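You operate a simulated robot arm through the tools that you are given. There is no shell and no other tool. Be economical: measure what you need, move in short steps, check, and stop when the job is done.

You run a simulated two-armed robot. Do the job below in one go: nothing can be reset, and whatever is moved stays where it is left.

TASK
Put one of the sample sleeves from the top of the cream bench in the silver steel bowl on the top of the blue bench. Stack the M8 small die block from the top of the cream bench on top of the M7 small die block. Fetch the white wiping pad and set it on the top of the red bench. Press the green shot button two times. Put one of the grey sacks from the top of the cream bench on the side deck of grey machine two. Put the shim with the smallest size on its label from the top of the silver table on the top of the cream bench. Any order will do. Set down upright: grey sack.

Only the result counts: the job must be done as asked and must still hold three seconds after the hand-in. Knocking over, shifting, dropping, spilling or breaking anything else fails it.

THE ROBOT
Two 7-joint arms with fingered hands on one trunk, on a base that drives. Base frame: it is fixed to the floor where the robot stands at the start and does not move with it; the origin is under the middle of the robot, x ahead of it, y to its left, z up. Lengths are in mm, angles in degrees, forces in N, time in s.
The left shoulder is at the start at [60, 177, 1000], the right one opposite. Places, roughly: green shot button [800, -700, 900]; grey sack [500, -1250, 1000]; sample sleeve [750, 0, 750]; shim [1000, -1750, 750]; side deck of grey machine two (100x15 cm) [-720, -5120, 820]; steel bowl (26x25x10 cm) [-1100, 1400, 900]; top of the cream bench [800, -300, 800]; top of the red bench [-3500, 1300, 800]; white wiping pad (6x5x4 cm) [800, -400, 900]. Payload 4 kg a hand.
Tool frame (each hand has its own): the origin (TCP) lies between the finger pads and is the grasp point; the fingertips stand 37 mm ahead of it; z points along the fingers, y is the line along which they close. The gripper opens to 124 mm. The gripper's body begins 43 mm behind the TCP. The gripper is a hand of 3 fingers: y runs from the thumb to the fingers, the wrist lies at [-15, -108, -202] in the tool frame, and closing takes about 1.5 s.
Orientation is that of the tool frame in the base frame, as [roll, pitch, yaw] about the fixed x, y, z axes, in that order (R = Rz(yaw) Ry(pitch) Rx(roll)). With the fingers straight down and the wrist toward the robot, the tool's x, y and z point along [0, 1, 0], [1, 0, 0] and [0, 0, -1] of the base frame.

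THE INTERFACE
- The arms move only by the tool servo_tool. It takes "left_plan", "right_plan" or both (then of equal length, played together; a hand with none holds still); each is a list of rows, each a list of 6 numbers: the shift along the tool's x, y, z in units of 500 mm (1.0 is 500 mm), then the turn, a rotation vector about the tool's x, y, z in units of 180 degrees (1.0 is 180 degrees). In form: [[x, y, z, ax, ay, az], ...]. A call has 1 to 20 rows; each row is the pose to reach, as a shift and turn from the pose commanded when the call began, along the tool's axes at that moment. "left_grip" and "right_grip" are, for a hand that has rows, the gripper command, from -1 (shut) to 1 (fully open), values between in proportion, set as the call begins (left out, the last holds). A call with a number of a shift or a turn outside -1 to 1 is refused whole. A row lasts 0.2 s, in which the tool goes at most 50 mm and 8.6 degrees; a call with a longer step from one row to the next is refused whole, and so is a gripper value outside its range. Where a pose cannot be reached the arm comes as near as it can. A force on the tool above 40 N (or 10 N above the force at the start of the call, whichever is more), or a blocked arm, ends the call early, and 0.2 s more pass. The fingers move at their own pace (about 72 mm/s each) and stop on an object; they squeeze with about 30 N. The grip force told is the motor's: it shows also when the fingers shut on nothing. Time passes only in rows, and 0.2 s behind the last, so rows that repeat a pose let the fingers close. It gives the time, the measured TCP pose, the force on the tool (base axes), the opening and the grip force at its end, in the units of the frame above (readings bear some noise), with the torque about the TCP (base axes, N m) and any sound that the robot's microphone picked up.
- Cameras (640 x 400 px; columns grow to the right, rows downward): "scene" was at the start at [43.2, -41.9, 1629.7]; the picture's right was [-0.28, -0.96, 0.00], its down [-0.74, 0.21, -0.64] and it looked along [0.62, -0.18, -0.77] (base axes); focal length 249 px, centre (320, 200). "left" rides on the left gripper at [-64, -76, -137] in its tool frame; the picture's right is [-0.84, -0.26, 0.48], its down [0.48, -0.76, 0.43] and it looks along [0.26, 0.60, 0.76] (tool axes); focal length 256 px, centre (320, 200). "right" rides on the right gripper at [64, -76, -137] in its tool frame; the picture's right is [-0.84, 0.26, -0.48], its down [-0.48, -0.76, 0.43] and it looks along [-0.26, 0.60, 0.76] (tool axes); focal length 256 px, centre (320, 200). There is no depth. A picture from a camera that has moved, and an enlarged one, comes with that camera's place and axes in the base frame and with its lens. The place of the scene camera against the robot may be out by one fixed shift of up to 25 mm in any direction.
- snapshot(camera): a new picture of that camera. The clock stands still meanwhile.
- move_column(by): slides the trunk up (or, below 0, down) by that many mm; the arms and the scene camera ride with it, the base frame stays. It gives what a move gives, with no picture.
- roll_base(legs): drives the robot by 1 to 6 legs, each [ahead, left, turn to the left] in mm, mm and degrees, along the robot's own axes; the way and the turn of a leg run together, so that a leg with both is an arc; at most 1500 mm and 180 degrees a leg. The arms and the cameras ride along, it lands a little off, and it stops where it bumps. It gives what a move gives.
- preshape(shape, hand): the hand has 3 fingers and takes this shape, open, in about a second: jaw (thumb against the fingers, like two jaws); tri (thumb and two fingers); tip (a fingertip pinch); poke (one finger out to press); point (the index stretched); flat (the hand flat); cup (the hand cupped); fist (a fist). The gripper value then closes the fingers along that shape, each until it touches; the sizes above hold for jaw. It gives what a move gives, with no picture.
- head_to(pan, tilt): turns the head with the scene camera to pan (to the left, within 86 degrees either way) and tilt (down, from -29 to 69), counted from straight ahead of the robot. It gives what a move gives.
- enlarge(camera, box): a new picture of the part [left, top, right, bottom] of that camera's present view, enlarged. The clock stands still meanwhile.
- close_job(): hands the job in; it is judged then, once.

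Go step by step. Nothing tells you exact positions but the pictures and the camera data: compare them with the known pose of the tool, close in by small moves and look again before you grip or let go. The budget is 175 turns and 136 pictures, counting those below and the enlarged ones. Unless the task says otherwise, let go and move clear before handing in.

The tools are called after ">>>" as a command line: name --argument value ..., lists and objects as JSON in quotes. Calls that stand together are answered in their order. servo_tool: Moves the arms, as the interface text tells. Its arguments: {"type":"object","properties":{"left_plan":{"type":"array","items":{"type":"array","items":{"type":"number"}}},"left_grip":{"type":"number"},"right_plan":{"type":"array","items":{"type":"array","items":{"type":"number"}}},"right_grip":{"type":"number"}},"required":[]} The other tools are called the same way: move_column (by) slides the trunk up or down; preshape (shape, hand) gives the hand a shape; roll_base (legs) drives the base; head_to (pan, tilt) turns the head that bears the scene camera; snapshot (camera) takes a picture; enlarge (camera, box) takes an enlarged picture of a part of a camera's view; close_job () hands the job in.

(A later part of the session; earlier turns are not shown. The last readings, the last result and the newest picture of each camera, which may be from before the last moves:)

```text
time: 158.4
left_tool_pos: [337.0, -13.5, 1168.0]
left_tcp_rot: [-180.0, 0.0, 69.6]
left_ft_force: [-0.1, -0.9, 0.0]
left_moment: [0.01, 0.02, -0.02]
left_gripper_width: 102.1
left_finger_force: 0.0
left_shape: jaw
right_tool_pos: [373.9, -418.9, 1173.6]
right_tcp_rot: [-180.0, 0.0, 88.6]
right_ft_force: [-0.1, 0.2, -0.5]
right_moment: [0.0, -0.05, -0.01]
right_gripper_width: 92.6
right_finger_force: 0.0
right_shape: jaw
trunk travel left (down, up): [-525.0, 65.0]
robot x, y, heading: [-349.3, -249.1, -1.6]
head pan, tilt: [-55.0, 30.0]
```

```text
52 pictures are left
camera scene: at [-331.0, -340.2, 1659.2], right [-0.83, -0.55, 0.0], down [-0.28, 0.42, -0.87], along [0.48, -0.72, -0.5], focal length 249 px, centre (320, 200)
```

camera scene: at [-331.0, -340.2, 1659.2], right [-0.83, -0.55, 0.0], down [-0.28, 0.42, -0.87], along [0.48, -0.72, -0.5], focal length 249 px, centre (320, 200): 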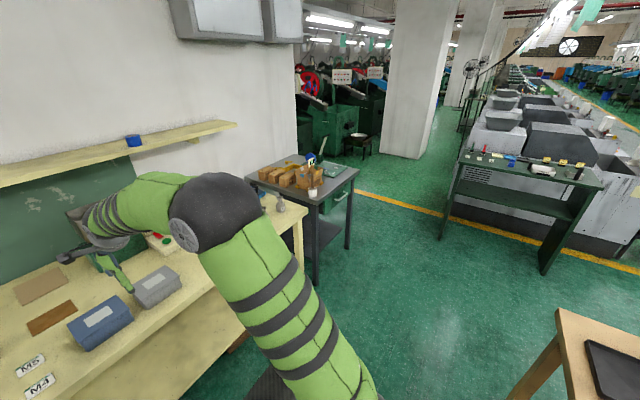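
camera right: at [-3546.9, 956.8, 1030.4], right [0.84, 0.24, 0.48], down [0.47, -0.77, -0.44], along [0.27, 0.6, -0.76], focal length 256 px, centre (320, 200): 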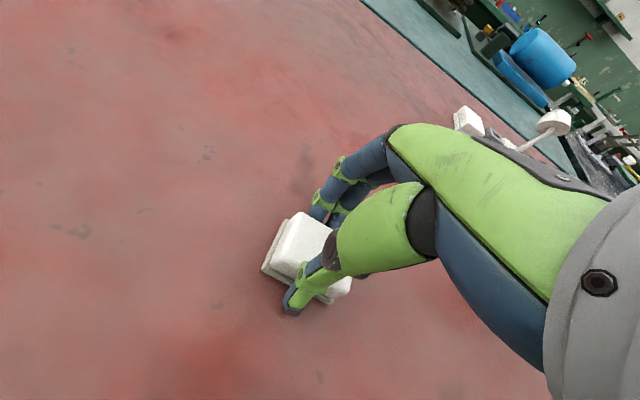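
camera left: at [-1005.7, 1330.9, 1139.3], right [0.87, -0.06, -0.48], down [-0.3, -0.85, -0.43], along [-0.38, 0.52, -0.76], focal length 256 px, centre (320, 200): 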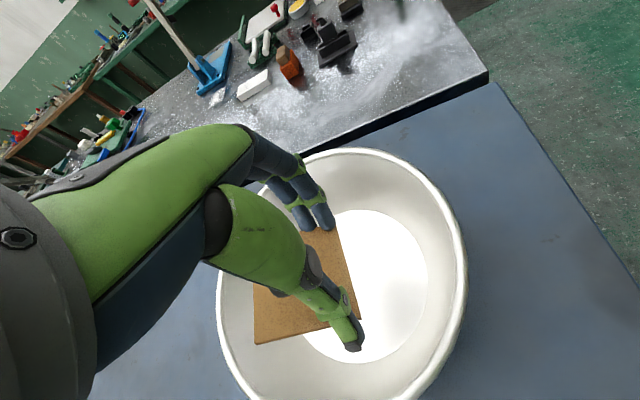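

The stool is off at x<-550, so the corridor by the bench is free. I strafe along to y≈-1150 and look at the sacks and the silver table.

>>> roll_base --legs '[[0, -900, 1.6], [270, 0, 0]]'

>>> head_to --pan -20 --tilt 45

>>> snapshot --camera "scene"

>>> snapshot --camera "right"

```text
time: 164.7
left_tool_pos: [599.9, -873.4, 1167.0]
left_tcp_rot: [-179.9, -0.1, 71.8]
left_ft_force: [0.0, 0.6, 0.1]
left_moment: [0.0, 0.02, 0.0]
left_gripper_width: 101.9
left_finger_force: 0.0
left_shape: jaw
right_tool_pos: [653.5, -1278.3, 1174.0]
right_tcp_rot: [-179.8, 0.0, 91.0]
right_ft_force: [0.4, -0.3, 0.2]
right_moment: [0.01, 0.04, 0.01]
right_gripper_width: 92.6
right_finger_force: 0.0
right_shape: jaw
trunk travel left (down, up): [-525.0, 65.0]
robot x, y, heading: [-79.4, -1135.2, 0.8]
head pan, tilt: [-55.0, 30.0]
```

```text
time: 165.7
left_tool_pos: [598.3, -874.4, 1167.9]
left_tcp_rot: [-180.0, 0.1, 71.8]
left_ft_force: [0.4, 0.2, 0.5]
left_moment: [-0.01, 0.01, -0.01]
left_gripper_width: 102.1
left_finger_force: 0.0
left_shape: jaw
right_tool_pos: [652.7, -1276.7, 1174.5]
right_tcp_rot: [-180.0, -0.1, 91.0]
right_ft_force: [-0.6, 0.1, -0.4]
right_moment: [-0.01, -0.05, -0.01]
right_gripper_width: 92.9
right_finger_force: 0.1
right_shape: jaw
trunk travel left (down, up): [-525.0, 65.0]
robot x, y, heading: [-78.1, -1136.1, 1.0]
head pan, tilt: [-20.0, 45.0]
```

```text
51 pictures are left
camera scene: at [-32.6, -1181.3, 1636.7], right [-0.33, -0.94, 0.0], down [-0.67, 0.23, -0.71], along [0.67, -0.23, -0.71], focal length 249 px, centre (320, 200)
```

scene: 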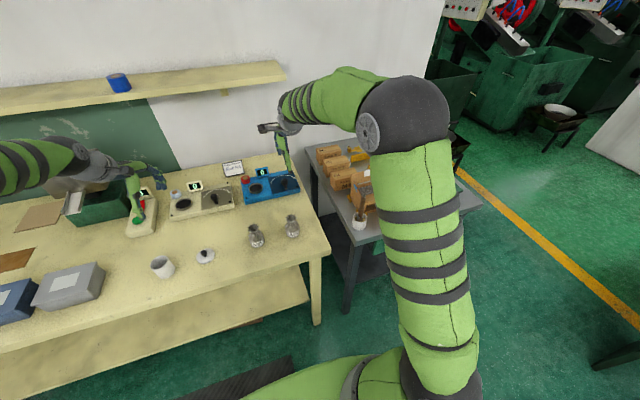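

```text
50 pictures are left
camera right: at [574.7, -1213.8, 1310.1], right [0.27, -0.83, 0.48], down [-0.75, -0.5, -0.43], along [0.6, -0.24, -0.76], focal length 256 px, centre (320, 200)
```

right: 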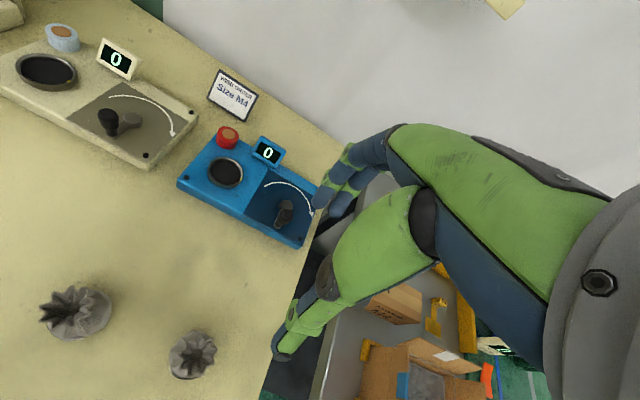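

I need a view of the shims on the silver table, so I strafe further right.

>>> roll_base --legs '[[0, -560, -1]]'

>>> head_to --pan 0 --tilt 45

>>> snapshot --camera "scene"

>>> snapshot --camera "right"

```text
time: 168.9
left_tool_pos: [607.2, -1448.5, 1168.0]
left_tcp_rot: [179.9, 0.0, 71.0]
left_ft_force: [-0.9, -0.7, 1.1]
left_moment: [0.04, 0.01, 0.01]
left_gripper_width: 102.1
left_finger_force: 0.0
left_shape: jaw
right_tool_pos: [654.1, -1852.2, 1174.1]
right_tcp_rot: [179.9, 0.0, 90.2]
right_ft_force: [0.1, -0.6, 0.0]
right_moment: [0.03, 0.0, -0.02]
right_gripper_width: 92.9
right_finger_force: 0.0
right_shape: jaw
trunk travel left (down, up): [-525.0, 65.0]
robot x, y, heading: [-71.6, -1701.7, 0.1]
head pan, tilt: [-20.0, 45.0]
```

```text
time: 169.7
left_tool_pos: [607.1, -1448.1, 1167.9]
left_tcp_rot: [-180.0, 0.1, 70.9]
left_ft_force: [-0.1, -0.3, -0.3]
left_moment: [-0.01, 0.03, -0.01]
left_gripper_width: 102.2
left_finger_force: 0.0
left_shape: jaw
right_tool_pos: [655.0, -1851.9, 1173.2]
right_tcp_rot: [180.0, 0.0, 90.2]
right_ft_force: [0.3, 0.2, 0.0]
right_moment: [-0.01, 0.01, -0.01]
right_gripper_width: 92.8
right_finger_force: 0.0
right_shape: jaw
trunk travel left (down, up): [-525.0, 65.0]
robot x, y, heading: [-73.2, -1700.5, 0.1]
head pan, tilt: [0.0, 45.0]
```

```text
49 pictures are left
camera scene: at [-23.2, -1718.8, 1636.6], right [0.0, -1.0, 0.0], down [-0.71, 0.0, -0.71], along [0.71, 0.0, -0.71], focal length 249 px, centre (320, 200)
```

scene: 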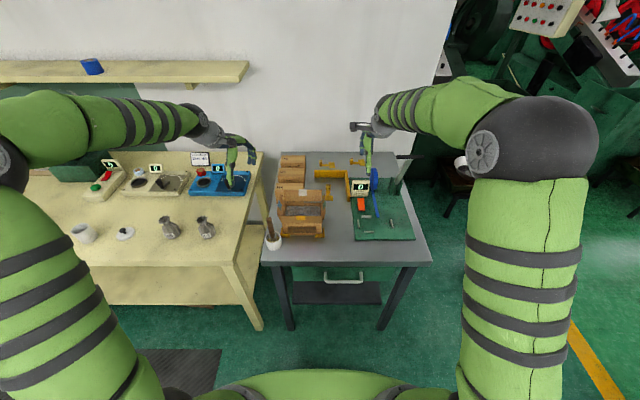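

```text
48 pictures are left
camera right: at [578.4, -1787.2, 1310.0], right [0.26, -0.84, 0.48], down [-0.76, -0.49, -0.43], along [0.6, -0.25, -0.76], focal length 256 px, centre (320, 200)
```

right: 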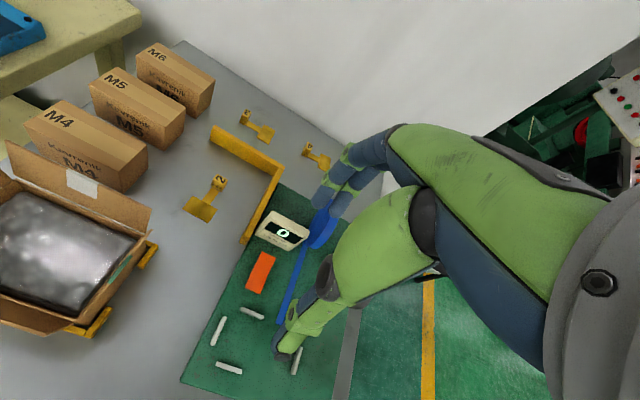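

The yellow tagged pieces are the shims; I zoom to read their labels.

>>> enlarge --camera "right" --box '[170, 90, 350, 230]'

>>> enlarge --camera "scene" --box '[270, 140, 430, 260]'

```text
2.86 times, centred on (260, 160) of right
camera zoom: at [578.4, -1787.2, 1310.0], right [0.26, -0.84, 0.48], down [-0.76, -0.49, -0.43], along [0.6, -0.25, -0.76], focal length 731 px, centre (491, 314)
```

zoom: 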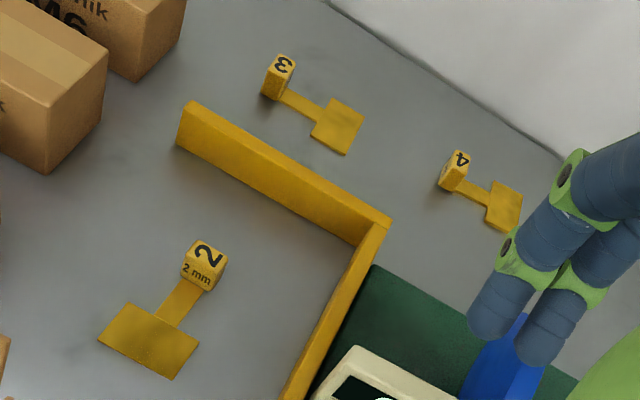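

```text
3.33 times, centred on (350, 200) of scene
camera zoom: at [-23.2, -1718.8, 1636.6], right [0.0, -1.0, 0.0], down [-0.71, 0.0, -0.71], along [0.71, 0.0, -0.71], focal length 831 px, centre (220, 200)
```

zoom: 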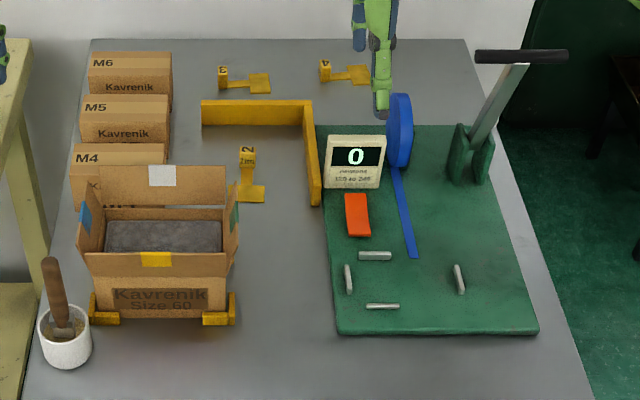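

The near shim reads "2 mm", others 3 and 4. Its knob is at about [838,-1735,~870]. I adjust the base a bit and bring the right hand, turned to close across y, above the knob.

>>> roll_base --legs '[[90, 100, 0]]'

>>> servo_tool --right_plan '[[0, 0, 0, 0, 0, -0.045], [0, 0, 0, 0, 0, -0.09], [0, 0, 0, 0, 0, -0.135], [0, 0, 0, 0, 0, -0.18], [0, 0, 0, 0, 0, -0.225], [0, 0, 0, 0, 0, -0.27], [0, 0, 0, 0, 0, -0.315], [0, 0, 0, 0, 0, -0.36], [0, 0, 0, 0, 0, -0.405], [0, 0, 0, 0, 0, -0.45], [0, 0, 0, 0, 0, -0.49], [0, 0, 0, 0, 0, -0.5]]' --right_grip -0.1

>>> snapshot --camera "right"

```text
time: 171.0
left_tool_pos: [698.3, -1344.6, 1167.1]
left_tcp_rot: [180.0, 0.2, 71.0]
left_ft_force: [1.0, 0.4, 0.1]
left_moment: [-0.02, 0.03, -0.03]
left_gripper_width: 102.1
left_finger_force: 0.0
left_shape: jaw
right_tool_pos: [746.8, -1750.3, 1173.2]
right_tcp_rot: [-179.9, 0.1, 90.2]
right_ft_force: [-0.1, 1.0, 0.2]
right_moment: [-0.04, -0.01, 0.03]
right_gripper_width: 93.1
right_finger_force: 0.2
right_shape: jaw
trunk travel left (down, up): [-525.0, 65.0]
robot x, y, heading: [18.3, -1598.1, 0.0]
head pan, tilt: [0.0, 45.0]
```

```text
time: 173.6
left_tool_pos: [698.4, -1345.9, 1167.9]
left_tcp_rot: [180.0, 0.0, 71.0]
left_ft_force: [0.5, -0.4, 0.6]
left_moment: [-0.01, 0.01, -0.01]
left_gripper_width: 102.0
left_finger_force: 0.1
left_shape: jaw
right_tool_pos: [745.5, -1750.3, 1173.8]
right_tcp_rot: [180.0, 0.1, -179.7]
right_ft_force: [0.1, 0.1, 0.4]
right_moment: [0.02, 0.03, -0.04]
right_gripper_width: 56.1
right_finger_force: 0.1
right_shape: jaw
trunk travel left (down, up): [-525.0, 65.0]
robot x, y, heading: [13.5, -1598.3, 0.3]
head pan, tilt: [0.0, 45.0]
```

```text
45 pictures are left
camera right: at [682.5, -1825.6, 1309.9], right [0.84, 0.26, 0.48], down [0.49, -0.76, -0.44], along [0.25, 0.6, -0.76], focal length 256 px, centre (320, 200)
```

right: 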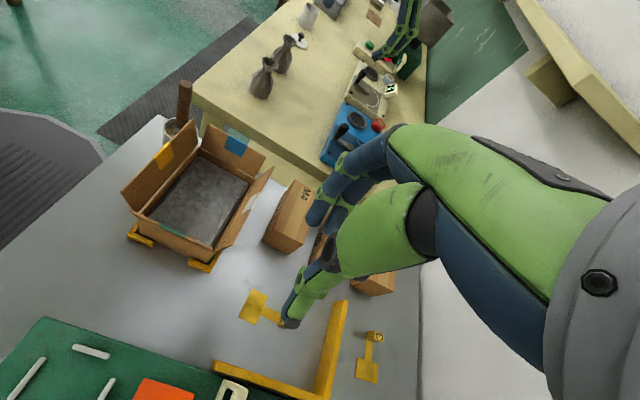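

>>> servo_tool --right_plan '[[-0.06, 0.01, 0.03, 0, 0, 0], [-0.12, 0.02, 0.07, 0, 0, 0], [-0.185, 0.03, 0.11, 0, 0, 0], [-0.185, 0.03, 0.18, 0, 0, 0], [-0.185, 0.03, 0.25, 0, 0, 0], [-0.185, 0.03, 0.32, 0, 0, 0], [-0.185, 0.03, 0.36, 0, 0, 0], [-0.185, 0.03, 0.36, 0, 0, 0]]'

>>> snapshot --camera "right"

>>> enlarge --camera "scene" --box '[300, 130, 440, 230]'

```text
time: 175.4
left_tool_pos: [698.3, -1346.3, 1167.2]
left_tcp_rot: [180.0, 0.0, 71.0]
left_ft_force: [0.6, -0.4, -0.6]
left_moment: [-0.02, 0.02, 0.04]
left_gripper_width: 102.4
left_finger_force: 0.1
left_shape: jaw
right_tool_pos: [834.7, -1732.8, 995.5]
right_tcp_rot: [-179.9, -0.1, -179.7]
right_ft_force: [-0.1, -1.1, 0.3]
right_moment: [0.01, 0.01, -0.02]
right_gripper_width: 55.9
right_finger_force: 0.1
right_shape: jaw
right hand out of reach, approached as far as the arm can: row 3, 4, 5, 6, 7, 8
trunk travel left (down, up): [-525.0, 65.0]
robot x, y, heading: [16.6, -1598.2, -0.3]
head pan, tilt: [0.0, 45.0]
```

```text
44 pictures are left
camera right: at [770.2, -1808.4, 1130.3], right [0.84, 0.26, 0.48], down [0.49, -0.76, -0.43], along [0.25, 0.6, -0.76], focal length 256 px, centre (320, 200)
```

right: 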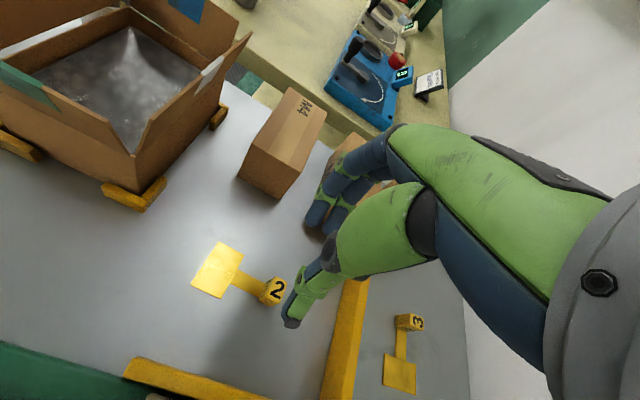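

```text
4.00 times, centred on (370, 180) of scene
camera zoom: at [67.8, -1616.6, 1636.6], right [0.0, -1.0, 0.0], down [-0.71, 0.0, -0.71], along [0.71, 0.0, -0.71], focal length 997 px, centre (120, 280)
```

zoom: 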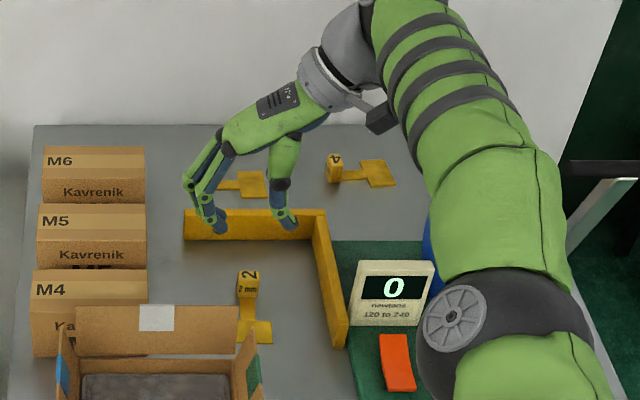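

The knob is at [838,-1735]; the arm is near its reach limit, so I move the base 40 mm forward and then re-centre and lower.

>>> roll_base --legs '[[40, 0, 0]]'

```text
time: 176.3
left_tool_pos: [740.2, -1346.3, 1166.5]
left_tcp_rot: [-179.9, 0.0, 71.0]
left_ft_force: [-0.3, 0.5, -0.7]
left_moment: [-0.01, 0.03, 0.01]
left_gripper_width: 102.0
left_finger_force: 0.1
left_shape: jaw
right_tool_pos: [875.6, -1734.0, 993.5]
right_tcp_rot: [180.0, -0.1, -179.7]
right_ft_force: [0.3, 0.2, 0.0]
right_moment: [-0.02, 0.02, 0.0]
right_gripper_width: 56.0
right_finger_force: 0.1
right_shape: jaw
trunk travel left (down, up): [-525.0, 65.0]
robot x, y, heading: [57.1, -1594.2, -0.0]
head pan, tilt: [0.0, 45.0]
```

>>> servo_tool --right_plan '[[0.04, 0, 0.02, 0, 0, 0], [0.076, -0.002, 0.06, 0, 0, 0], [0.076, -0.002, 0.11, 0, 0, 0], [0.076, -0.002, 0.145, 0, 0, 0], [0.076, -0.002, 0.145, 0, 0, 0]]'

>>> snapshot --camera "right"

>>> enlarge --camera "scene" --box '[310, 150, 430, 240]'

```text
time: 177.5
left_tool_pos: [738.2, -1346.8, 1166.9]
left_tcp_rot: [-179.9, 0.0, 71.0]
left_ft_force: [0.1, 0.1, 0.4]
left_moment: [0.05, 0.03, 0.02]
left_gripper_width: 102.0
left_finger_force: 0.0
left_shape: jaw
right_tool_pos: [869.6, -1734.1, 922.1]
right_tcp_rot: [180.0, -0.2, -179.8]
right_ft_force: [0.5, -0.3, -1.0]
right_moment: [0.02, -0.02, -0.02]
right_gripper_width: 55.8
right_finger_force: 0.1
right_shape: jaw
right hand out of reach, approached as far as the arm can: row 1, 2, 3, 4, 5
trunk travel left (down, up): [-525.0, 65.0]
robot x, y, heading: [57.0, -1594.5, 0.0]
head pan, tilt: [0.0, 45.0]
```

```text
42 pictures are left
camera right: at [807.9, -1809.5, 1057.8], right [0.84, 0.26, 0.48], down [0.49, -0.76, -0.44], along [0.25, 0.6, -0.76], focal length 256 px, centre (320, 200)
```

right: 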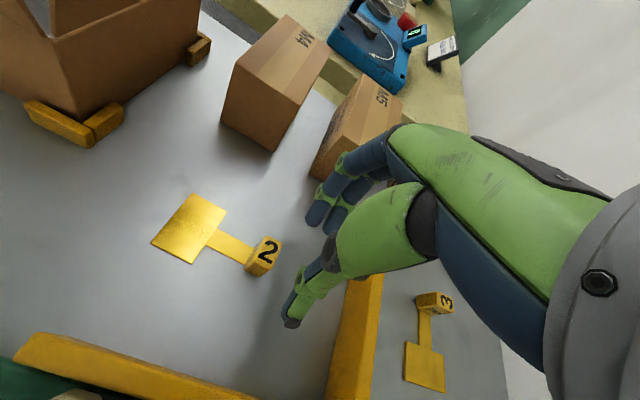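

```text
4.44 times, centred on (370, 195) of scene
camera zoom: at [108.4, -1617.0, 1636.6], right [0.0, -1.0, 0.0], down [-0.71, 0.0, -0.71], along [0.71, 0.0, -0.71], focal length 1108 px, centre (98, 222)
```

zoom: 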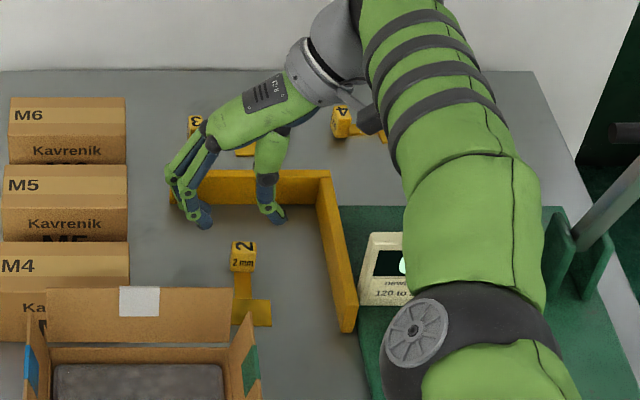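

The arm ended in an awkward configuration. I raise and pull back to re-form it, then try again.

>>> servo_tool --right_plan '[[0, 0, -0.06, 0, 0, 0], [0, 0, -0.14, 0, 0, 0], [0.04, 0, -0.22, 0, 0, 0], [0.1, 0, -0.3, 0, 0, 0], [0.1, 0, -0.38, 0, 0, 0], [0.1, 0, -0.38, 0, 0, 0]]'

```text
time: 178.9
left_tool_pos: [738.5, -1346.9, 1168.5]
left_tcp_rot: [-179.9, 0.0, 71.1]
left_ft_force: [-0.6, 0.0, 0.7]
left_moment: [-0.03, 0.02, 0.04]
left_gripper_width: 102.3
left_finger_force: 0.0
left_shape: jaw
right_tool_pos: [856.2, -1734.3, 1119.7]
right_tcp_rot: [179.9, -0.2, -179.8]
right_ft_force: [1.0, 0.2, 0.3]
right_moment: [-0.04, 0.01, -0.03]
right_gripper_width: 55.7
right_finger_force: 0.0
right_shape: jaw
right hand out of reach, approached as far as the arm can: row 3, 4, 5, 6
trunk travel left (down, up): [-525.0, 65.0]
robot x, y, heading: [57.3, -1596.1, 0.4]
head pan, tilt: [0.0, 45.0]
```

I turn the wrist back to the default orientation to free the arm; I'll grip the knob closing along x instead.

>>> servo_tool --right_plan '[[0, 0, -0.02, 0, 0, 0.045], [0, 0, -0.04, 0, 0, 0.09], [0, 0, -0.06, 0, 0, 0.135], [0, 0, -0.06, 0, 0, 0.18], [0, 0, -0.06, 0, 0, 0.225], [0, 0, -0.06, 0, 0, 0.27], [0, 0, -0.06, 0, 0, 0.315], [0, 0, -0.06, 0, 0, 0.36], [0, 0, -0.06, 0, 0, 0.405], [0, 0, -0.06, 0, 0, 0.45], [0, 0, -0.06, 0, 0, 0.49], [0, 0, -0.06, 0, 0, 0.5]]'

>>> snapshot --camera "scene"

```text
time: 181.5
left_tool_pos: [738.9, -1347.0, 1166.7]
left_tcp_rot: [-180.0, 0.0, 71.0]
left_ft_force: [1.2, -0.1, 0.2]
left_moment: [-0.02, 0.02, 0.02]
left_gripper_width: 102.1
left_finger_force: 0.0
left_shape: jaw
right_tool_pos: [957.5, -1726.1, 1179.0]
right_tcp_rot: [-179.9, 0.0, 90.1]
right_ft_force: [0.0, 0.4, 0.0]
right_moment: [0.01, 0.02, -0.03]
right_gripper_width: 55.8
right_finger_force: 0.1
right_shape: jaw
right hand out of reach, approached as far as the arm can: row 1, 2, 3, 4, 5, 6, 7, 8, 9, 10, 11, 12
trunk travel left (down, up): [-525.0, 65.0]
robot x, y, heading: [53.7, -1596.0, 0.0]
head pan, tilt: [0.0, 45.0]
```

```text
40 pictures are left
camera scene: at [108.2, -1617.1, 1636.6], right [0.0, -1.0, 0.0], down [-0.71, 0.0, -0.71], along [0.71, 0.0, -0.71], focal length 249 px, centre (320, 200)
```

scene: 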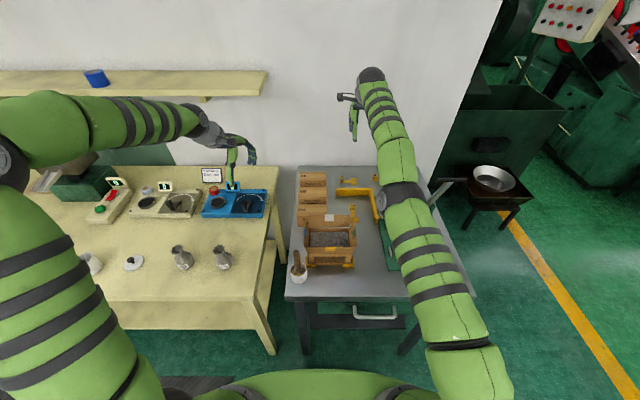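

The arm is stuck straight at a singular reach. I perturb it sideways and pull back.

>>> servo_tool --right_plan '[[-0.06, -0.03, 0.03, 0, 0, 0], [-0.12, -0.06, 0.06, 0, 0, 0], [-0.15, -0.12, 0.06, 0, 0, 0], [-0.15, -0.18, 0.03, 0, 0, 0], [-0.15, -0.24, 0, 0, 0, 0], [-0.1, -0.3, 0, 0, 0, 0], [-0.05, -0.34, 0, 0, 0, 0], [0, -0.34, 0, 0, 0, 0], [0, -0.34, 0, 0, 0, 0]]'

```text
time: 183.5
left_tool_pos: [738.9, -1347.5, 1167.9]
left_tcp_rot: [-180.0, 0.0, 71.0]
left_ft_force: [0.7, 0.7, 0.4]
left_moment: [0.05, 0.0, -0.01]
left_gripper_width: 101.8
left_finger_force: 0.0
left_shape: jaw
right_tool_pos: [934.7, -1693.8, 1234.5]
right_tcp_rot: [-179.8, 0.1, 90.2]
right_ft_force: [0.0, -0.4, -0.6]
right_moment: [-0.01, 0.0, 0.01]
right_gripper_width: 56.0
right_finger_force: 0.0
right_shape: jaw
right hand out of reach, approached as far as the arm can: row 1, 2, 3, 4, 5, 6, 7, 8, 9
trunk travel left (down, up): [-525.0, 65.0]
robot x, y, heading: [57.5, -1596.6, 0.1]
head pan, tilt: [0.0, 45.0]
```

>>> servo_tool --right_plan '[[0.06, -0.05, 0.03, 0, 0, 0], [0.12, -0.1, 0.06, 0, 0, 0], [0.18, -0.15, 0.09, 0, 0, 0], [0.24, -0.2, 0.12, 0, 0, 0], [0.3, -0.25, 0.15, 0, 0, 0], [0.3, -0.32, 0.15, 0, 0, 0], [0.3, -0.4, 0.15, 0, 0, 0], [0.3, -0.48, 0.15, 0, 0, 0], [0.3, -0.56, 0.15, 0, 0, 0], [0.3, -0.6, 0.15, 0, 0, 0]]'

```text
time: 185.7
left_tool_pos: [739.3, -1347.4, 1167.0]
left_tcp_rot: [-179.9, 0.0, 70.9]
left_ft_force: [1.2, -0.1, 0.0]
left_moment: [0.05, 0.01, 0.0]
left_gripper_width: 102.5
left_finger_force: 0.1
left_shape: jaw
right_tool_pos: [835.8, -1438.2, 1234.1]
right_tcp_rot: [-179.8, 0.0, 90.0]
right_ft_force: [0.9, -0.5, 0.2]
right_moment: [0.02, -0.01, -0.04]
right_gripper_width: 55.8
right_finger_force: 0.0
right_shape: jaw
right hand out of reach, approached as far as the arm can: row 1, 2, 3, 4, 5, 6, 7, 8, 9, 10
trunk travel left (down, up): [-525.0, 65.0]
robot x, y, heading: [57.4, -1598.4, 0.0]
head pan, tilt: [0.0, 45.0]
```

I move the left hand aside and let the right arm settle to see whether it creeps out of the stuck pose.

>>> servo_tool --left_plan '[[0.06, -0.02, -0.02, 0, 0, 0], [0.13, -0.04, -0.02, 0, 0, 0], [0.2, -0.06, -0.02, 0, 0, 0], [0.27, -0.09, -0.02, 0, 0, 0], [0.34, -0.12, -0.02, 0, 0, 0], [0.378, -0.13, -0.02, 0, 0, 0], [0.378, -0.13, -0.02, 0, 0, 0], [0.378, -0.13, -0.02, 0, 0, 0]]' --right_plan '[[-0.05, 0, 0, 0, 0, 0], [-0.1, 0, 0, 0, 0, 0], [-0.15, 0, 0, 0, 0, 0], [-0.2, 0, 0, 0, 0, 0], [-0.25, -0.02, 0, 0, 0, 0], [-0.3, -0.05, 0, 0, 0, 0], [-0.35, -0.05, 0, 0, 0, 0], [-0.4, -0.05, 0, 0, 0, 0]]'

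>>> snapshot --camera "scene"

```text
time: 187.5
left_tool_pos: [737.9, -1146.8, 1178.2]
left_tcp_rot: [180.0, 0.0, 71.0]
left_ft_force: [0.2, 0.7, -0.3]
left_moment: [0.0, -0.02, -0.02]
left_gripper_width: 101.9
left_finger_force: 0.1
left_shape: jaw
right_tool_pos: [896.3, -1616.4, 1279.9]
right_tcp_rot: [-179.8, -0.1, 90.2]
right_ft_force: [-0.3, 0.4, 0.1]
right_moment: [0.02, -0.02, -0.01]
right_gripper_width: 55.9
right_finger_force: 0.2
right_shape: jaw
right hand out of reach, approached as far as the arm can: row 1, 2, 3, 4, 5, 6, 7, 8
trunk travel left (down, up): [-525.0, 65.0]
robot x, y, heading: [57.3, -1594.7, 0.1]
head pan, tilt: [0.0, 45.0]
```

```text
39 pictures are left
camera scene: at [108.1, -1617.4, 1636.6], right [0.0, -1.0, 0.0], down [-0.71, 0.0, -0.71], along [0.71, 0.0, -0.71], focal length 249 px, centre (320, 200)
```

scene: 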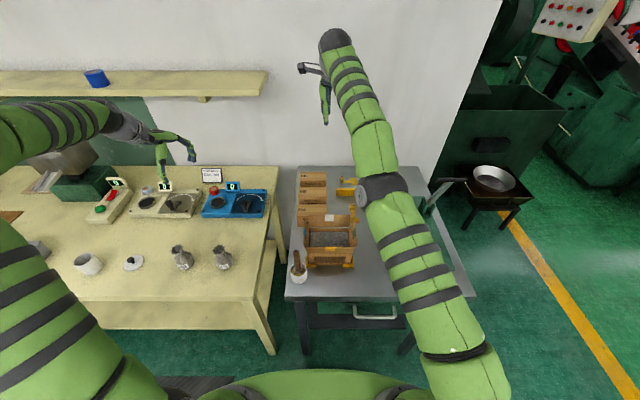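

I overshot the command inward. I now command a sane pose around [695,-1790,1150].

>>> servo_tool --right_plan '[[0, 0.08, -0.02, 0, 0, 0], [0, 0.16, -0.04, 0, 0, 0], [0, 0.24, -0.06, 0, 0, 0], [0, 0.32, -0.08, 0, 0, 0], [0, 0.4, -0.1, 0, 0, 0], [0, 0.48, -0.12, 0, 0, 0], [0, 0.56, -0.14, 0, 0, 0], [0, 0.64, -0.16, 0, 0, 0], [0, 0.72, -0.17, 0, 0, 0], [0, 0.8, -0.17, 0, 0, 0], [0, 0.8, -0.17, 0, 0, 0], [0, 0.8, -0.17, 0, 0, 0], [0, 0.8, -0.17, 0, 0, 0]]'

```text
time: 190.3
left_tool_pos: [739.6, -1147.1, 1178.4]
left_tcp_rot: [-180.0, -0.1, 70.9]
left_ft_force: [-0.4, 0.1, 0.1]
left_moment: [0.04, 0.01, 0.01]
left_gripper_width: 102.2
left_finger_force: 0.1
left_shape: jaw
right_tool_pos: [936.5, -1663.5, 1221.5]
right_tcp_rot: [-179.9, 0.0, 90.1]
right_ft_force: [0.5, -0.4, 0.4]
right_moment: [-0.01, -0.02, -0.02]
right_gripper_width: 55.6
right_finger_force: 0.1
right_shape: jaw
right hand out of reach, approached as far as the arm can: row 1, 2, 3, 4, 5, 6, 7, 8, 9, 10, 11, 12, 13
trunk travel left (down, up): [-525.0, 65.0]
robot x, y, heading: [56.9, -1601.8, 0.1]
head pan, tilt: [0.0, 45.0]
```

>>> servo_tool --right_plan '[[0, 0, 0, 0, 0, 0], [0, 0, 0, 0, 0, 0], [0, 0, 0, 0, 0, 0], [0, 0, 0, 0, 0, 0], [0, 0, 0, 0, 0, 0], [0, 0, 0, 0, 0, 0], [0, 0, 0, 0, 0, 0], [0, 0, 0, 0, 0, 0], [0, 0, 0, 0, 0, 0], [0, 0, 0, 0, 0, 0]]'

>>> move_column --by -60

```text
time: 192.5
left_tool_pos: [739.0, -1147.2, 1178.8]
left_tcp_rot: [-180.0, 0.0, 70.9]
left_ft_force: [1.1, -0.7, -0.8]
left_moment: [0.01, -0.01, 0.02]
left_gripper_width: 102.1
left_finger_force: 0.0
left_shape: jaw
right_tool_pos: [936.3, -1663.3, 1221.6]
right_tcp_rot: [-179.9, 0.0, 90.2]
right_ft_force: [0.2, -0.1, 0.1]
right_moment: [0.03, 0.0, -0.01]
right_gripper_width: 56.0
right_finger_force: 0.0
right_shape: jaw
trunk travel left (down, up): [-525.0, 65.0]
robot x, y, heading: [63.3, -1596.8, 0.2]
head pan, tilt: [0.0, 45.0]
```

```text
time: 193.5
left_tool_pos: [739.2, -1146.4, 1118.3]
left_tcp_rot: [-179.9, 0.1, 71.0]
left_ft_force: [-1.0, 0.4, 0.3]
left_moment: [0.01, -0.03, -0.04]
left_gripper_width: 102.3
left_finger_force: 0.1
left_shape: jaw
right_tool_pos: [935.5, -1664.2, 1161.0]
right_tcp_rot: [180.0, 0.0, 90.2]
right_ft_force: [-0.3, 0.2, -0.6]
right_moment: [0.04, -0.01, 0.02]
right_gripper_width: 56.0
right_finger_force: 0.0
right_shape: jaw
trunk travel left (down, up): [-465.0, 125.0]
robot x, y, heading: [55.7, -1597.1, 0.1]
head pan, tilt: [0.0, 45.0]
```

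Zero shift is accepted, so each call restarts from the actual pose. I try a pure downward move, which asks the elbow to bend gradually.

>>> servo_tool --right_plan '[[0, 0, 0.02, 0, 0, 0], [0, 0, 0.04, 0, 0, 0], [0, 0, 0.06, 0, 0, 0], [0, 0, 0.08, 0, 0, 0], [0, 0, 0.1, 0, 0, 0], [0, 0, 0.12, 0, 0, 0], [0, 0, 0.14, 0, 0, 0], [0, 0, 0.16, 0, 0, 0]]'

>>> move_column --by 60

```text
time: 195.3
left_tool_pos: [740.5, -1147.6, 1117.9]
left_tcp_rot: [-179.9, 0.0, 71.0]
left_ft_force: [-0.7, -0.1, -0.2]
left_moment: [-0.01, -0.02, 0.0]
left_gripper_width: 102.0
left_finger_force: 0.1
left_shape: jaw
right_tool_pos: [956.0, -1660.5, 1086.0]
right_tcp_rot: [-179.8, 0.0, 90.1]
right_ft_force: [0.5, -0.1, 0.1]
right_moment: [0.01, 0.0, 0.02]
right_gripper_width: 55.8
right_finger_force: 0.1
right_shape: jaw
right hand out of reach, approached as far as the arm can: row 2, 3, 4, 5, 6, 7, 8
trunk travel left (down, up): [-465.0, 125.0]
robot x, y, heading: [56.9, -1594.5, 0.2]
head pan, tilt: [0.0, 45.0]
```

```text
time: 196.3
left_tool_pos: [739.9, -1147.2, 1178.2]
left_tcp_rot: [-179.9, 0.0, 71.1]
left_ft_force: [-0.4, 0.1, 0.5]
left_moment: [0.0, 0.03, 0.01]
left_gripper_width: 101.9
left_finger_force: 0.0
left_shape: jaw
right_tool_pos: [955.5, -1659.8, 1146.2]
right_tcp_rot: [-179.8, 0.0, 90.2]
right_ft_force: [-0.5, 0.7, -0.6]
right_moment: [-0.01, -0.01, -0.02]
right_gripper_width: 55.6
right_finger_force: 0.0
right_shape: jaw
trunk travel left (down, up): [-525.0, 65.0]
robot x, y, heading: [56.6, -1596.2, 0.1]
head pan, tilt: [0.0, 45.0]
```

I try swinging the right hand left and inward, with the left hand moved further away.

>>> servo_tool --left_plan '[[0.06, -0.04, -0.02, 0, 0, 0], [0.12, -0.1, -0.02, 0, 0, 0], [0.18, -0.16, -0.02, 0, 0, 0], [0.24, -0.22, -0.02, 0, 0, 0], [0.3, -0.26, -0.02, 0, 0, 0], [0.3, -0.26, -0.02, 0, 0, 0], [0.3, -0.26, -0.02, 0, 0, 0], [0.3, -0.26, -0.02, 0, 0, 0], [0.3, -0.26, -0.02, 0, 0, 0], [0.3, -0.26, -0.02, 0, 0, 0]]' --right_plan '[[0.03, -0.03, 0, 0, 0, 0], [0.06, -0.06, 0, 0, 0, 0], [0.09, -0.1, 0, 0, 0, 0], [0.12, -0.14, 0, 0, 0, 0], [0.15, -0.2, 0, 0, 0, 0], [0.18, -0.27, 0, 0, 0, 0], [0.2, -0.35, 0, 0, 0, 0], [0.2, -0.44, 0, 0, 0, 0], [0.2, -0.53, 0, 0, 0, 0], [0.2, -0.6, 0, 0, 0, 0]]'

>>> servo_tool --right_plan '[[-0.03, -0.06, 0, 0, 0, 0], [-0.06, -0.12, 0, 0, 0, 0], [-0.09, -0.18, 0, 0, 0, 0], [-0.12, -0.24, 0, 0, 0, 0], [-0.15, -0.3, 0, 0, 0, 0], [-0.2, -0.36, 0, 0, 0, 0], [-0.25, -0.4, 0, 0, 0, 0], [-0.3, -0.4, 0, 0, 0, 0]]'

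```text
time: 198.5
left_tool_pos: [664.0, -963.2, 1188.0]
left_tcp_rot: [180.0, 0.0, 71.0]
left_ft_force: [-0.5, -0.3, 0.5]
left_moment: [-0.01, 0.01, 0.0]
left_gripper_width: 102.6
left_finger_force: 0.1
left_shape: jaw
right_tool_pos: [854.3, -1459.5, 1220.5]
right_tcp_rot: [-179.6, 0.2, 90.1]
right_ft_force: [-0.3, -0.3, 0.2]
right_moment: [-0.04, 0.0, 0.03]
right_gripper_width: 55.9
right_finger_force: 0.2
right_shape: jaw
right hand out of reach, approached as far as the arm can: row 1, 2, 3, 4, 5, 6, 7, 8, 9, 10
trunk travel left (down, up): [-525.0, 65.0]
robot x, y, heading: [57.7, -1596.1, 0.2]
head pan, tilt: [0.0, 45.0]
```

```text
time: 200.3
left_tool_pos: [665.5, -965.1, 1188.0]
left_tcp_rot: [-179.9, 0.1, 71.0]
left_ft_force: [-1.1, -0.8, -0.2]
left_moment: [0.02, 0.01, -0.01]
left_gripper_width: 102.2
left_finger_force: 0.0
left_shape: jaw
right_tool_pos: [837.7, -1529.6, 1326.1]
right_tcp_rot: [-179.3, 0.0, 90.2]
right_ft_force: [-0.9, -1.0, -1.1]
right_moment: [0.01, 0.03, -0.01]
right_gripper_width: 55.7
right_finger_force: 0.0
right_shape: jaw
right hand out of reach, approached as far as the arm can: row 1, 2, 3, 4, 5, 6, 7, 8
trunk travel left (down, up): [-525.0, 65.0]
robot x, y, heading: [59.4, -1595.4, 0.1]
head pan, tilt: [0.0, 45.0]
```

The wrist is probably at its limit with a dropped elbow. I tilt the fingers forward to relieve it and pull in.

>>> servo_tool --right_plan '[[0, 0, 0, -0.045, 0, 0], [0, 0, 0, -0.09, 0, 0], [0, 0, 0, -0.135, 0, 0], [0, 0, 0, -0.18, 0, 0], [0, 0, 0, -0.225, 0, 0], [0, -0.05, 0, -0.25, 0, 0], [0, -0.1, 0, -0.25, 0, 0], [0, -0.15, 0, -0.25, 0, 0], [0, -0.2, 0, -0.25, 0, 0], [0, -0.25, 0, -0.25, 0, 0], [0, -0.3, 0, -0.25, 0, 0]]'

>>> snapshot --camera "scene"

```text
time: 202.7
left_tool_pos: [662.9, -962.1, 1188.1]
left_tcp_rot: [179.9, -0.1, 71.0]
left_ft_force: [-0.3, 0.2, 0.1]
left_moment: [-0.02, -0.05, -0.03]
left_gripper_width: 102.2
left_finger_force: 0.1
left_shape: jaw
right_tool_pos: [865.2, -1380.1, 1447.1]
right_tcp_rot: [135.3, 0.1, 90.3]
right_ft_force: [0.1, -0.2, 0.1]
right_moment: [-0.01, -0.02, 0.0]
right_gripper_width: 55.7
right_finger_force: 0.1
right_shape: jaw
right hand out of reach, approached as far as the arm can: row 1, 2, 3, 4, 5, 6, 7, 8, 9, 10, 11
trunk travel left (down, up): [-525.0, 65.0]
robot x, y, heading: [58.1, -1596.4, 0.2]
head pan, tilt: [0.0, 45.0]
```

```text
38 pictures are left
camera scene: at [105.6, -1615.5, 1636.7], right [0.0, -1.0, 0.0], down [-0.71, 0.0, -0.71], along [0.71, 0.0, -0.71], focal length 249 px, centre (320, 200)
```

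scene: 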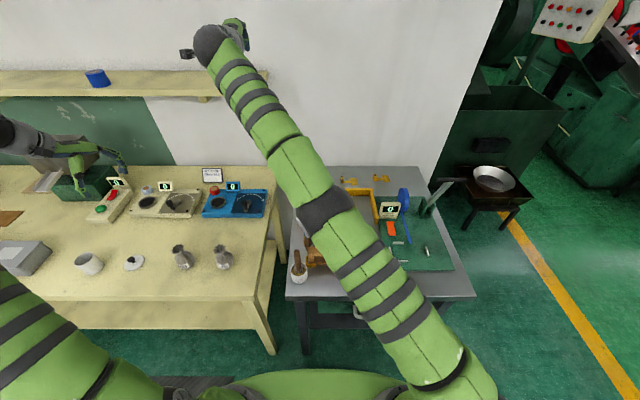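

>>> servo_tool --right_plan '[[0, 0, -0.06, 0, 0, 0], [0, 0, -0.12, 0, 0, 0], [0, 0, -0.18, 0, 0, 0], [0, 0, -0.24, 0, 0, 0], [-0.05, 0, -0.3, 0, 0, 0], [-0.12, 0, -0.34, 0, 0, 0], [-0.2, 0, -0.34, 0, 0, 0], [-0.28, 0, -0.34, 0, 0, 0], [-0.36, 0, -0.34, 0, 0, 0], [-0.44, 0, -0.34, 0, 0, 0], [-0.52, 0, -0.34, 0, 0, 0], [-0.6, 0, -0.34, 0, 0, 0]]'

>>> snapshot --camera "scene"

```text
time: 205.3
left_tool_pos: [665.5, -965.1, 1188.5]
left_tcp_rot: [-180.0, 0.0, 71.0]
left_ft_force: [-0.6, 0.0, -0.5]
left_moment: [0.02, 0.01, 0.03]
left_gripper_width: 102.0
left_finger_force: 0.0
left_shape: jaw
right_tool_pos: [823.6, -1649.9, 1667.1]
right_tcp_rot: [135.2, 0.0, 90.2]
right_ft_force: [-0.2, 0.3, -0.1]
right_moment: [-0.01, -0.01, 0.02]
right_gripper_width: 55.4
right_finger_force: 0.1
right_shape: jaw
right hand out of reach, approached as far as the arm can: row 1, 2, 3, 4, 5, 6, 7, 8, 9, 10, 11, 12
trunk travel left (down, up): [-525.0, 65.0]
robot x, y, heading: [57.2, -1598.2, -0.0]
head pan, tilt: [0.0, 45.0]
```

```text
37 pictures are left
camera scene: at [107.9, -1618.3, 1636.6], right [0.0, -1.0, 0.0], down [-0.71, 0.0, -0.71], along [0.71, 0.0, -0.71], focal length 249 px, centre (320, 200)
```

scene: 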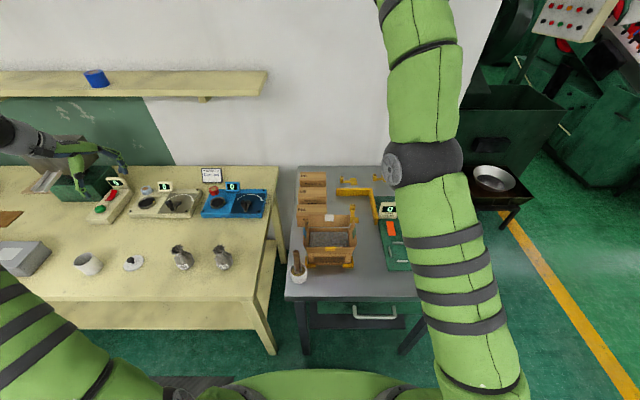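

The elbow hinge now lies across, so a downward curl may flex it. I command down and inward.

>>> servo_tool --right_plan '[[0, -0.085, 0.028, 0, 0, 0], [0, -0.17, 0.056, 0, 0, 0], [0, -0.255, 0.085, 0, 0, 0], [0, -0.34, 0.113, 0, 0, 0], [0, -0.425, 0.14, 0, 0, 0], [0, -0.51, 0.17, 0, 0, 0], [0, -0.595, 0.2, 0, 0, 0], [0, -0.68, 0.226, 0, 0, 0], [0, -0.765, 0.255, 0, 0, 0], [0, -0.848, 0.283, 0, 0, 0]]'

>>> snapshot --camera "scene"

```text
time: 207.5
left_tool_pos: [667.0, -962.0, 1186.0]
left_tcp_rot: [-179.8, 0.2, 71.0]
left_ft_force: [0.8, 0.6, -0.9]
left_moment: [-0.02, 0.03, -0.03]
left_gripper_width: 102.1
left_finger_force: 0.0
left_shape: jaw
right_tool_pos: [917.2, -1447.6, 1442.6]
right_tcp_rot: [135.3, 0.1, 90.1]
right_ft_force: [0.4, -0.3, 0.0]
right_moment: [0.02, -0.01, -0.02]
right_gripper_width: 55.7
right_finger_force: 0.1
right_shape: jaw
right hand out of reach, approached as far as the arm can: row 1, 2, 3, 4, 5, 6, 7, 8, 9, 10
trunk travel left (down, up): [-525.0, 65.0]
robot x, y, heading: [55.1, -1592.8, 0.0]
head pan, tilt: [0.0, 45.0]
```

```text
36 pictures are left
camera scene: at [109.7, -1614.6, 1636.6], right [0.0, -1.0, 0.0], down [-0.71, 0.0, -0.71], along [0.71, 0.0, -0.71], focal length 249 px, centre (320, 200)
```

scene: 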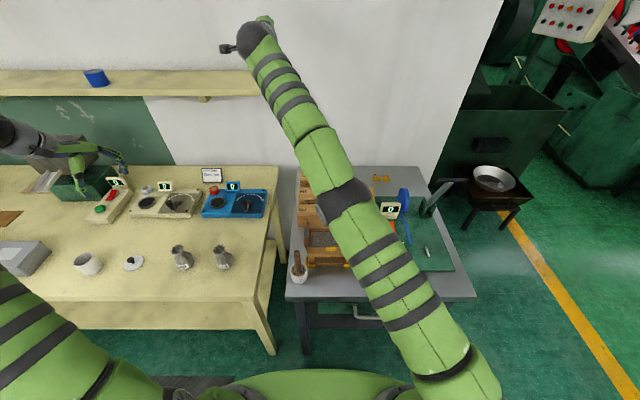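

The right elbow stays locked straight, so I'll park that arm up and to the right and do the rest with the left arm.

>>> servo_tool --right_plan '[[-0.046, 0.022, -0.076, 0, 0, 0], [-0.092, 0.044, -0.152, 0, 0, 0], [-0.138, 0.066, -0.228, 0, 0, 0], [-0.184, 0.088, -0.304, 0, 0, 0], [-0.23, 0.11, -0.38, 0, 0, 0], [-0.276, 0.132, -0.456, 0, 0, 0], [-0.322, 0.154, -0.532, 0, 0, 0], [-0.368, 0.176, -0.608, 0, 0, 0], [-0.414, 0.198, -0.684, 0, 0, 0], [-0.46, 0.22, -0.76, 0, 0, 0], [-0.506, 0.242, -0.836, 0, 0, 0], [-0.552, 0.264, -0.912, 0, 0, 0], [-0.6, 0.283, -0.99, 0, 0, 0]]'

>>> snapshot --camera "scene"

```text
time: 210.3
left_tool_pos: [663.3, -964.5, 1189.2]
left_tcp_rot: [179.8, -0.1, 71.1]
left_ft_force: [-0.8, -0.1, 0.7]
left_moment: [0.03, -0.04, -0.02]
left_gripper_width: 102.0
left_finger_force: 0.1
left_shape: jaw
right_tool_pos: [641.3, -1749.6, 1802.7]
right_tcp_rot: [135.1, 0.0, 90.3]
right_ft_force: [-0.3, 0.2, -0.2]
right_moment: [-0.02, -0.02, 0.04]
right_gripper_width: 55.7
right_finger_force: 0.0
right_shape: jaw
right hand out of reach, approached as far as the arm can: row 1, 2, 3, 4, 5, 7, 8, 9, 10, 11, 12, 13
trunk travel left (down, up): [-525.0, 65.0]
robot x, y, heading: [57.7, -1596.6, 0.1]
head pan, tilt: [0.0, 45.0]
```

```text
35 pictures are left
camera scene: at [105.9, -1618.2, 1636.7], right [0.0, -1.0, 0.0], down [-0.71, 0.0, -0.71], along [0.71, 0.0, -0.71], focal length 249 px, centre (320, 200)
```

scene: 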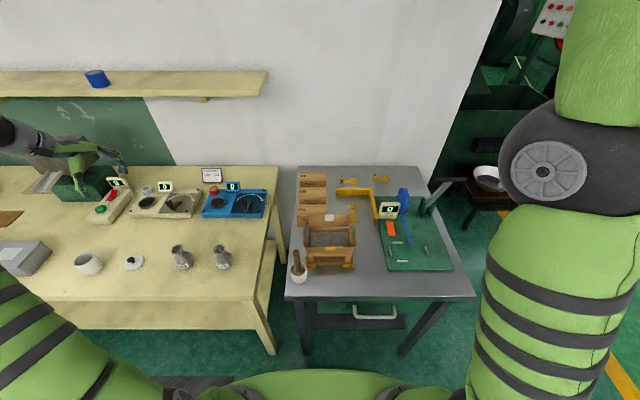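

The elbow seems to come out now; I try a pull-in and down toward the right.

>>> servo_tool --right_plan '[[-0.05, -0.07, 0.023, 0, 0, 0], [-0.1, -0.14, 0.046, 0, 0, 0], [-0.15, -0.21, 0.07, 0, 0, 0], [-0.2, -0.28, 0.093, 0, 0, 0], [-0.25, -0.35, 0.117, 0, 0, 0], [-0.3, -0.424, 0.141, 0, 0, 0], [-0.3, -0.424, 0.141, 0, 0, 0]]'

```text
time: 211.9
left_tool_pos: [666.5, -963.5, 1187.9]
left_tcp_rot: [-179.9, 0.0, 71.0]
left_ft_force: [0.2, -0.2, 0.9]
left_moment: [0.02, 0.01, -0.02]
left_gripper_width: 102.1
left_finger_force: 0.1
left_shape: jaw
right_tool_pos: [544.7, -1895.2, 1606.1]
right_tcp_rot: [135.1, 0.1, 90.2]
right_ft_force: [0.2, 1.0, 1.0]
right_moment: [0.01, -0.01, 0.0]
right_gripper_width: 55.8
right_finger_force: 0.0
right_shape: jaw
trunk travel left (down, up): [-525.0, 65.0]
robot x, y, heading: [55.6, -1597.0, -0.0]
head pan, tilt: [0.0, 45.0]
```

Free again. I bring the right arm back to a normal posture.

>>> servo_tool --right_plan '[[0.003, -0.05, 0.065, 0.025, 0, 0], [0.006, -0.1, 0.13, 0.05, 0, 0], [0.009, -0.15, 0.195, 0.075, 0, 0], [0.012, -0.2, 0.26, 0.1, 0, 0], [0.015, -0.25, 0.325, 0.125, 0, 0], [0.018, -0.3, 0.39, 0.15, 0, 0], [0.021, -0.35, 0.455, 0.175, 0, 0], [0.024, -0.4, 0.52, 0.2, 0, 0], [0.027, -0.45, 0.585, 0.225, 0, 0], [0.03, -0.496, 0.652, 0.25, 0, 0]]'

>>> snapshot --camera "scene"

```text
time: 214.1
left_tool_pos: [666.7, -962.8, 1187.5]
left_tcp_rot: [-179.9, 0.0, 70.9]
left_ft_force: [-0.1, 0.4, 0.3]
left_moment: [-0.02, 0.04, -0.01]
left_gripper_width: 102.5
left_finger_force: 0.1
left_shape: jaw
right_tool_pos: [597.0, -1883.1, 1201.1]
right_tcp_rot: [-179.8, 0.0, 90.2]
right_ft_force: [0.4, 0.0, 0.1]
right_moment: [0.02, 0.03, -0.01]
right_gripper_width: 55.6
right_finger_force: 0.1
right_shape: jaw
trunk travel left (down, up): [-525.0, 65.0]
robot x, y, heading: [58.5, -1599.4, -0.0]
head pan, tilt: [0.0, 45.0]
```

```text
34 pictures are left
camera scene: at [109.3, -1617.1, 1636.6], right [0.0, -1.0, 0.0], down [-0.71, 0.0, -0.71], along [0.71, 0.0, -0.71], focal length 249 px, centre (320, 200)
```

scene: 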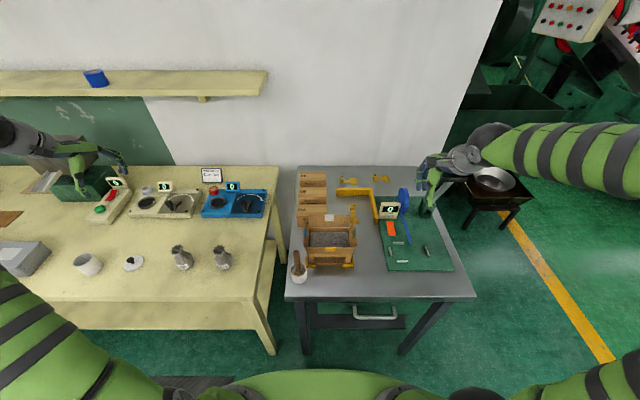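

The right arm is normal again. I go for the 2 mm shim with the default wrist, closing along x, and hover over the knob.

>>> servo_tool --right_plan '[[0.03, 0.05, 0, 0, 0, 0], [0.06, 0.1, 0, 0, 0, 0], [0.09, 0.16, 0.02, 0, 0, 0], [0.12, 0.22, 0.05, 0, 0, 0], [0.15, 0.28, 0.09, 0, 0, 0], [0.19, 0.34, 0.13, 0, 0, 0], [0.23, 0.4, 0.18, 0, 0, 0], [0.27, 0.45, 0.23, 0, 0, 0], [0.296, 0.482, 0.29, 0, 0, 0], [0.296, 0.482, 0.36, 0, 0, 0], [0.296, 0.482, 0.42, 0, 0, 0], [0.296, 0.482, 0.42, 0, 0, 0]]'

>>> snapshot --camera "right"

```text
time: 216.7
left_tool_pos: [664.5, -964.5, 1187.6]
left_tcp_rot: [-180.0, 0.1, 71.0]
left_ft_force: [-0.3, -0.3, -1.3]
left_moment: [-0.02, 0.0, 0.0]
left_gripper_width: 102.1
left_finger_force: 0.0
left_shape: jaw
right_tool_pos: [837.8, -1734.1, 991.4]
right_tcp_rot: [-179.9, 0.0, 90.1]
right_ft_force: [-0.3, 0.0, 0.7]
right_moment: [0.01, -0.02, 0.0]
right_gripper_width: 55.8
right_finger_force: 0.2
right_shape: jaw
trunk travel left (down, up): [-525.0, 65.0]
robot x, y, heading: [55.8, -1597.1, 0.4]
head pan, tilt: [0.0, 45.0]
```

```text
33 pictures are left
camera right: at [761.0, -1668.7, 1127.7], right [0.26, -0.84, 0.48], down [-0.76, -0.49, -0.43], along [0.6, -0.25, -0.76], focal length 256 px, centre (320, 200)
```

right: 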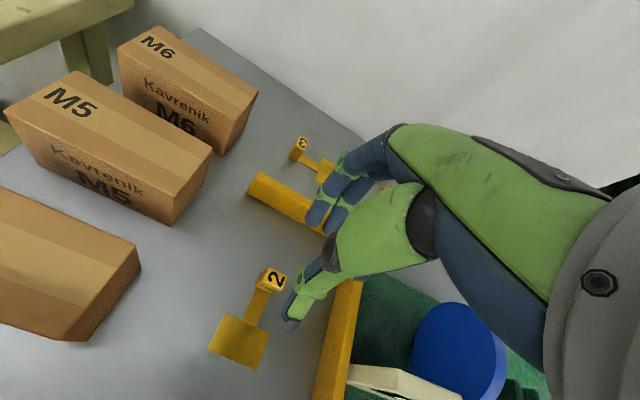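

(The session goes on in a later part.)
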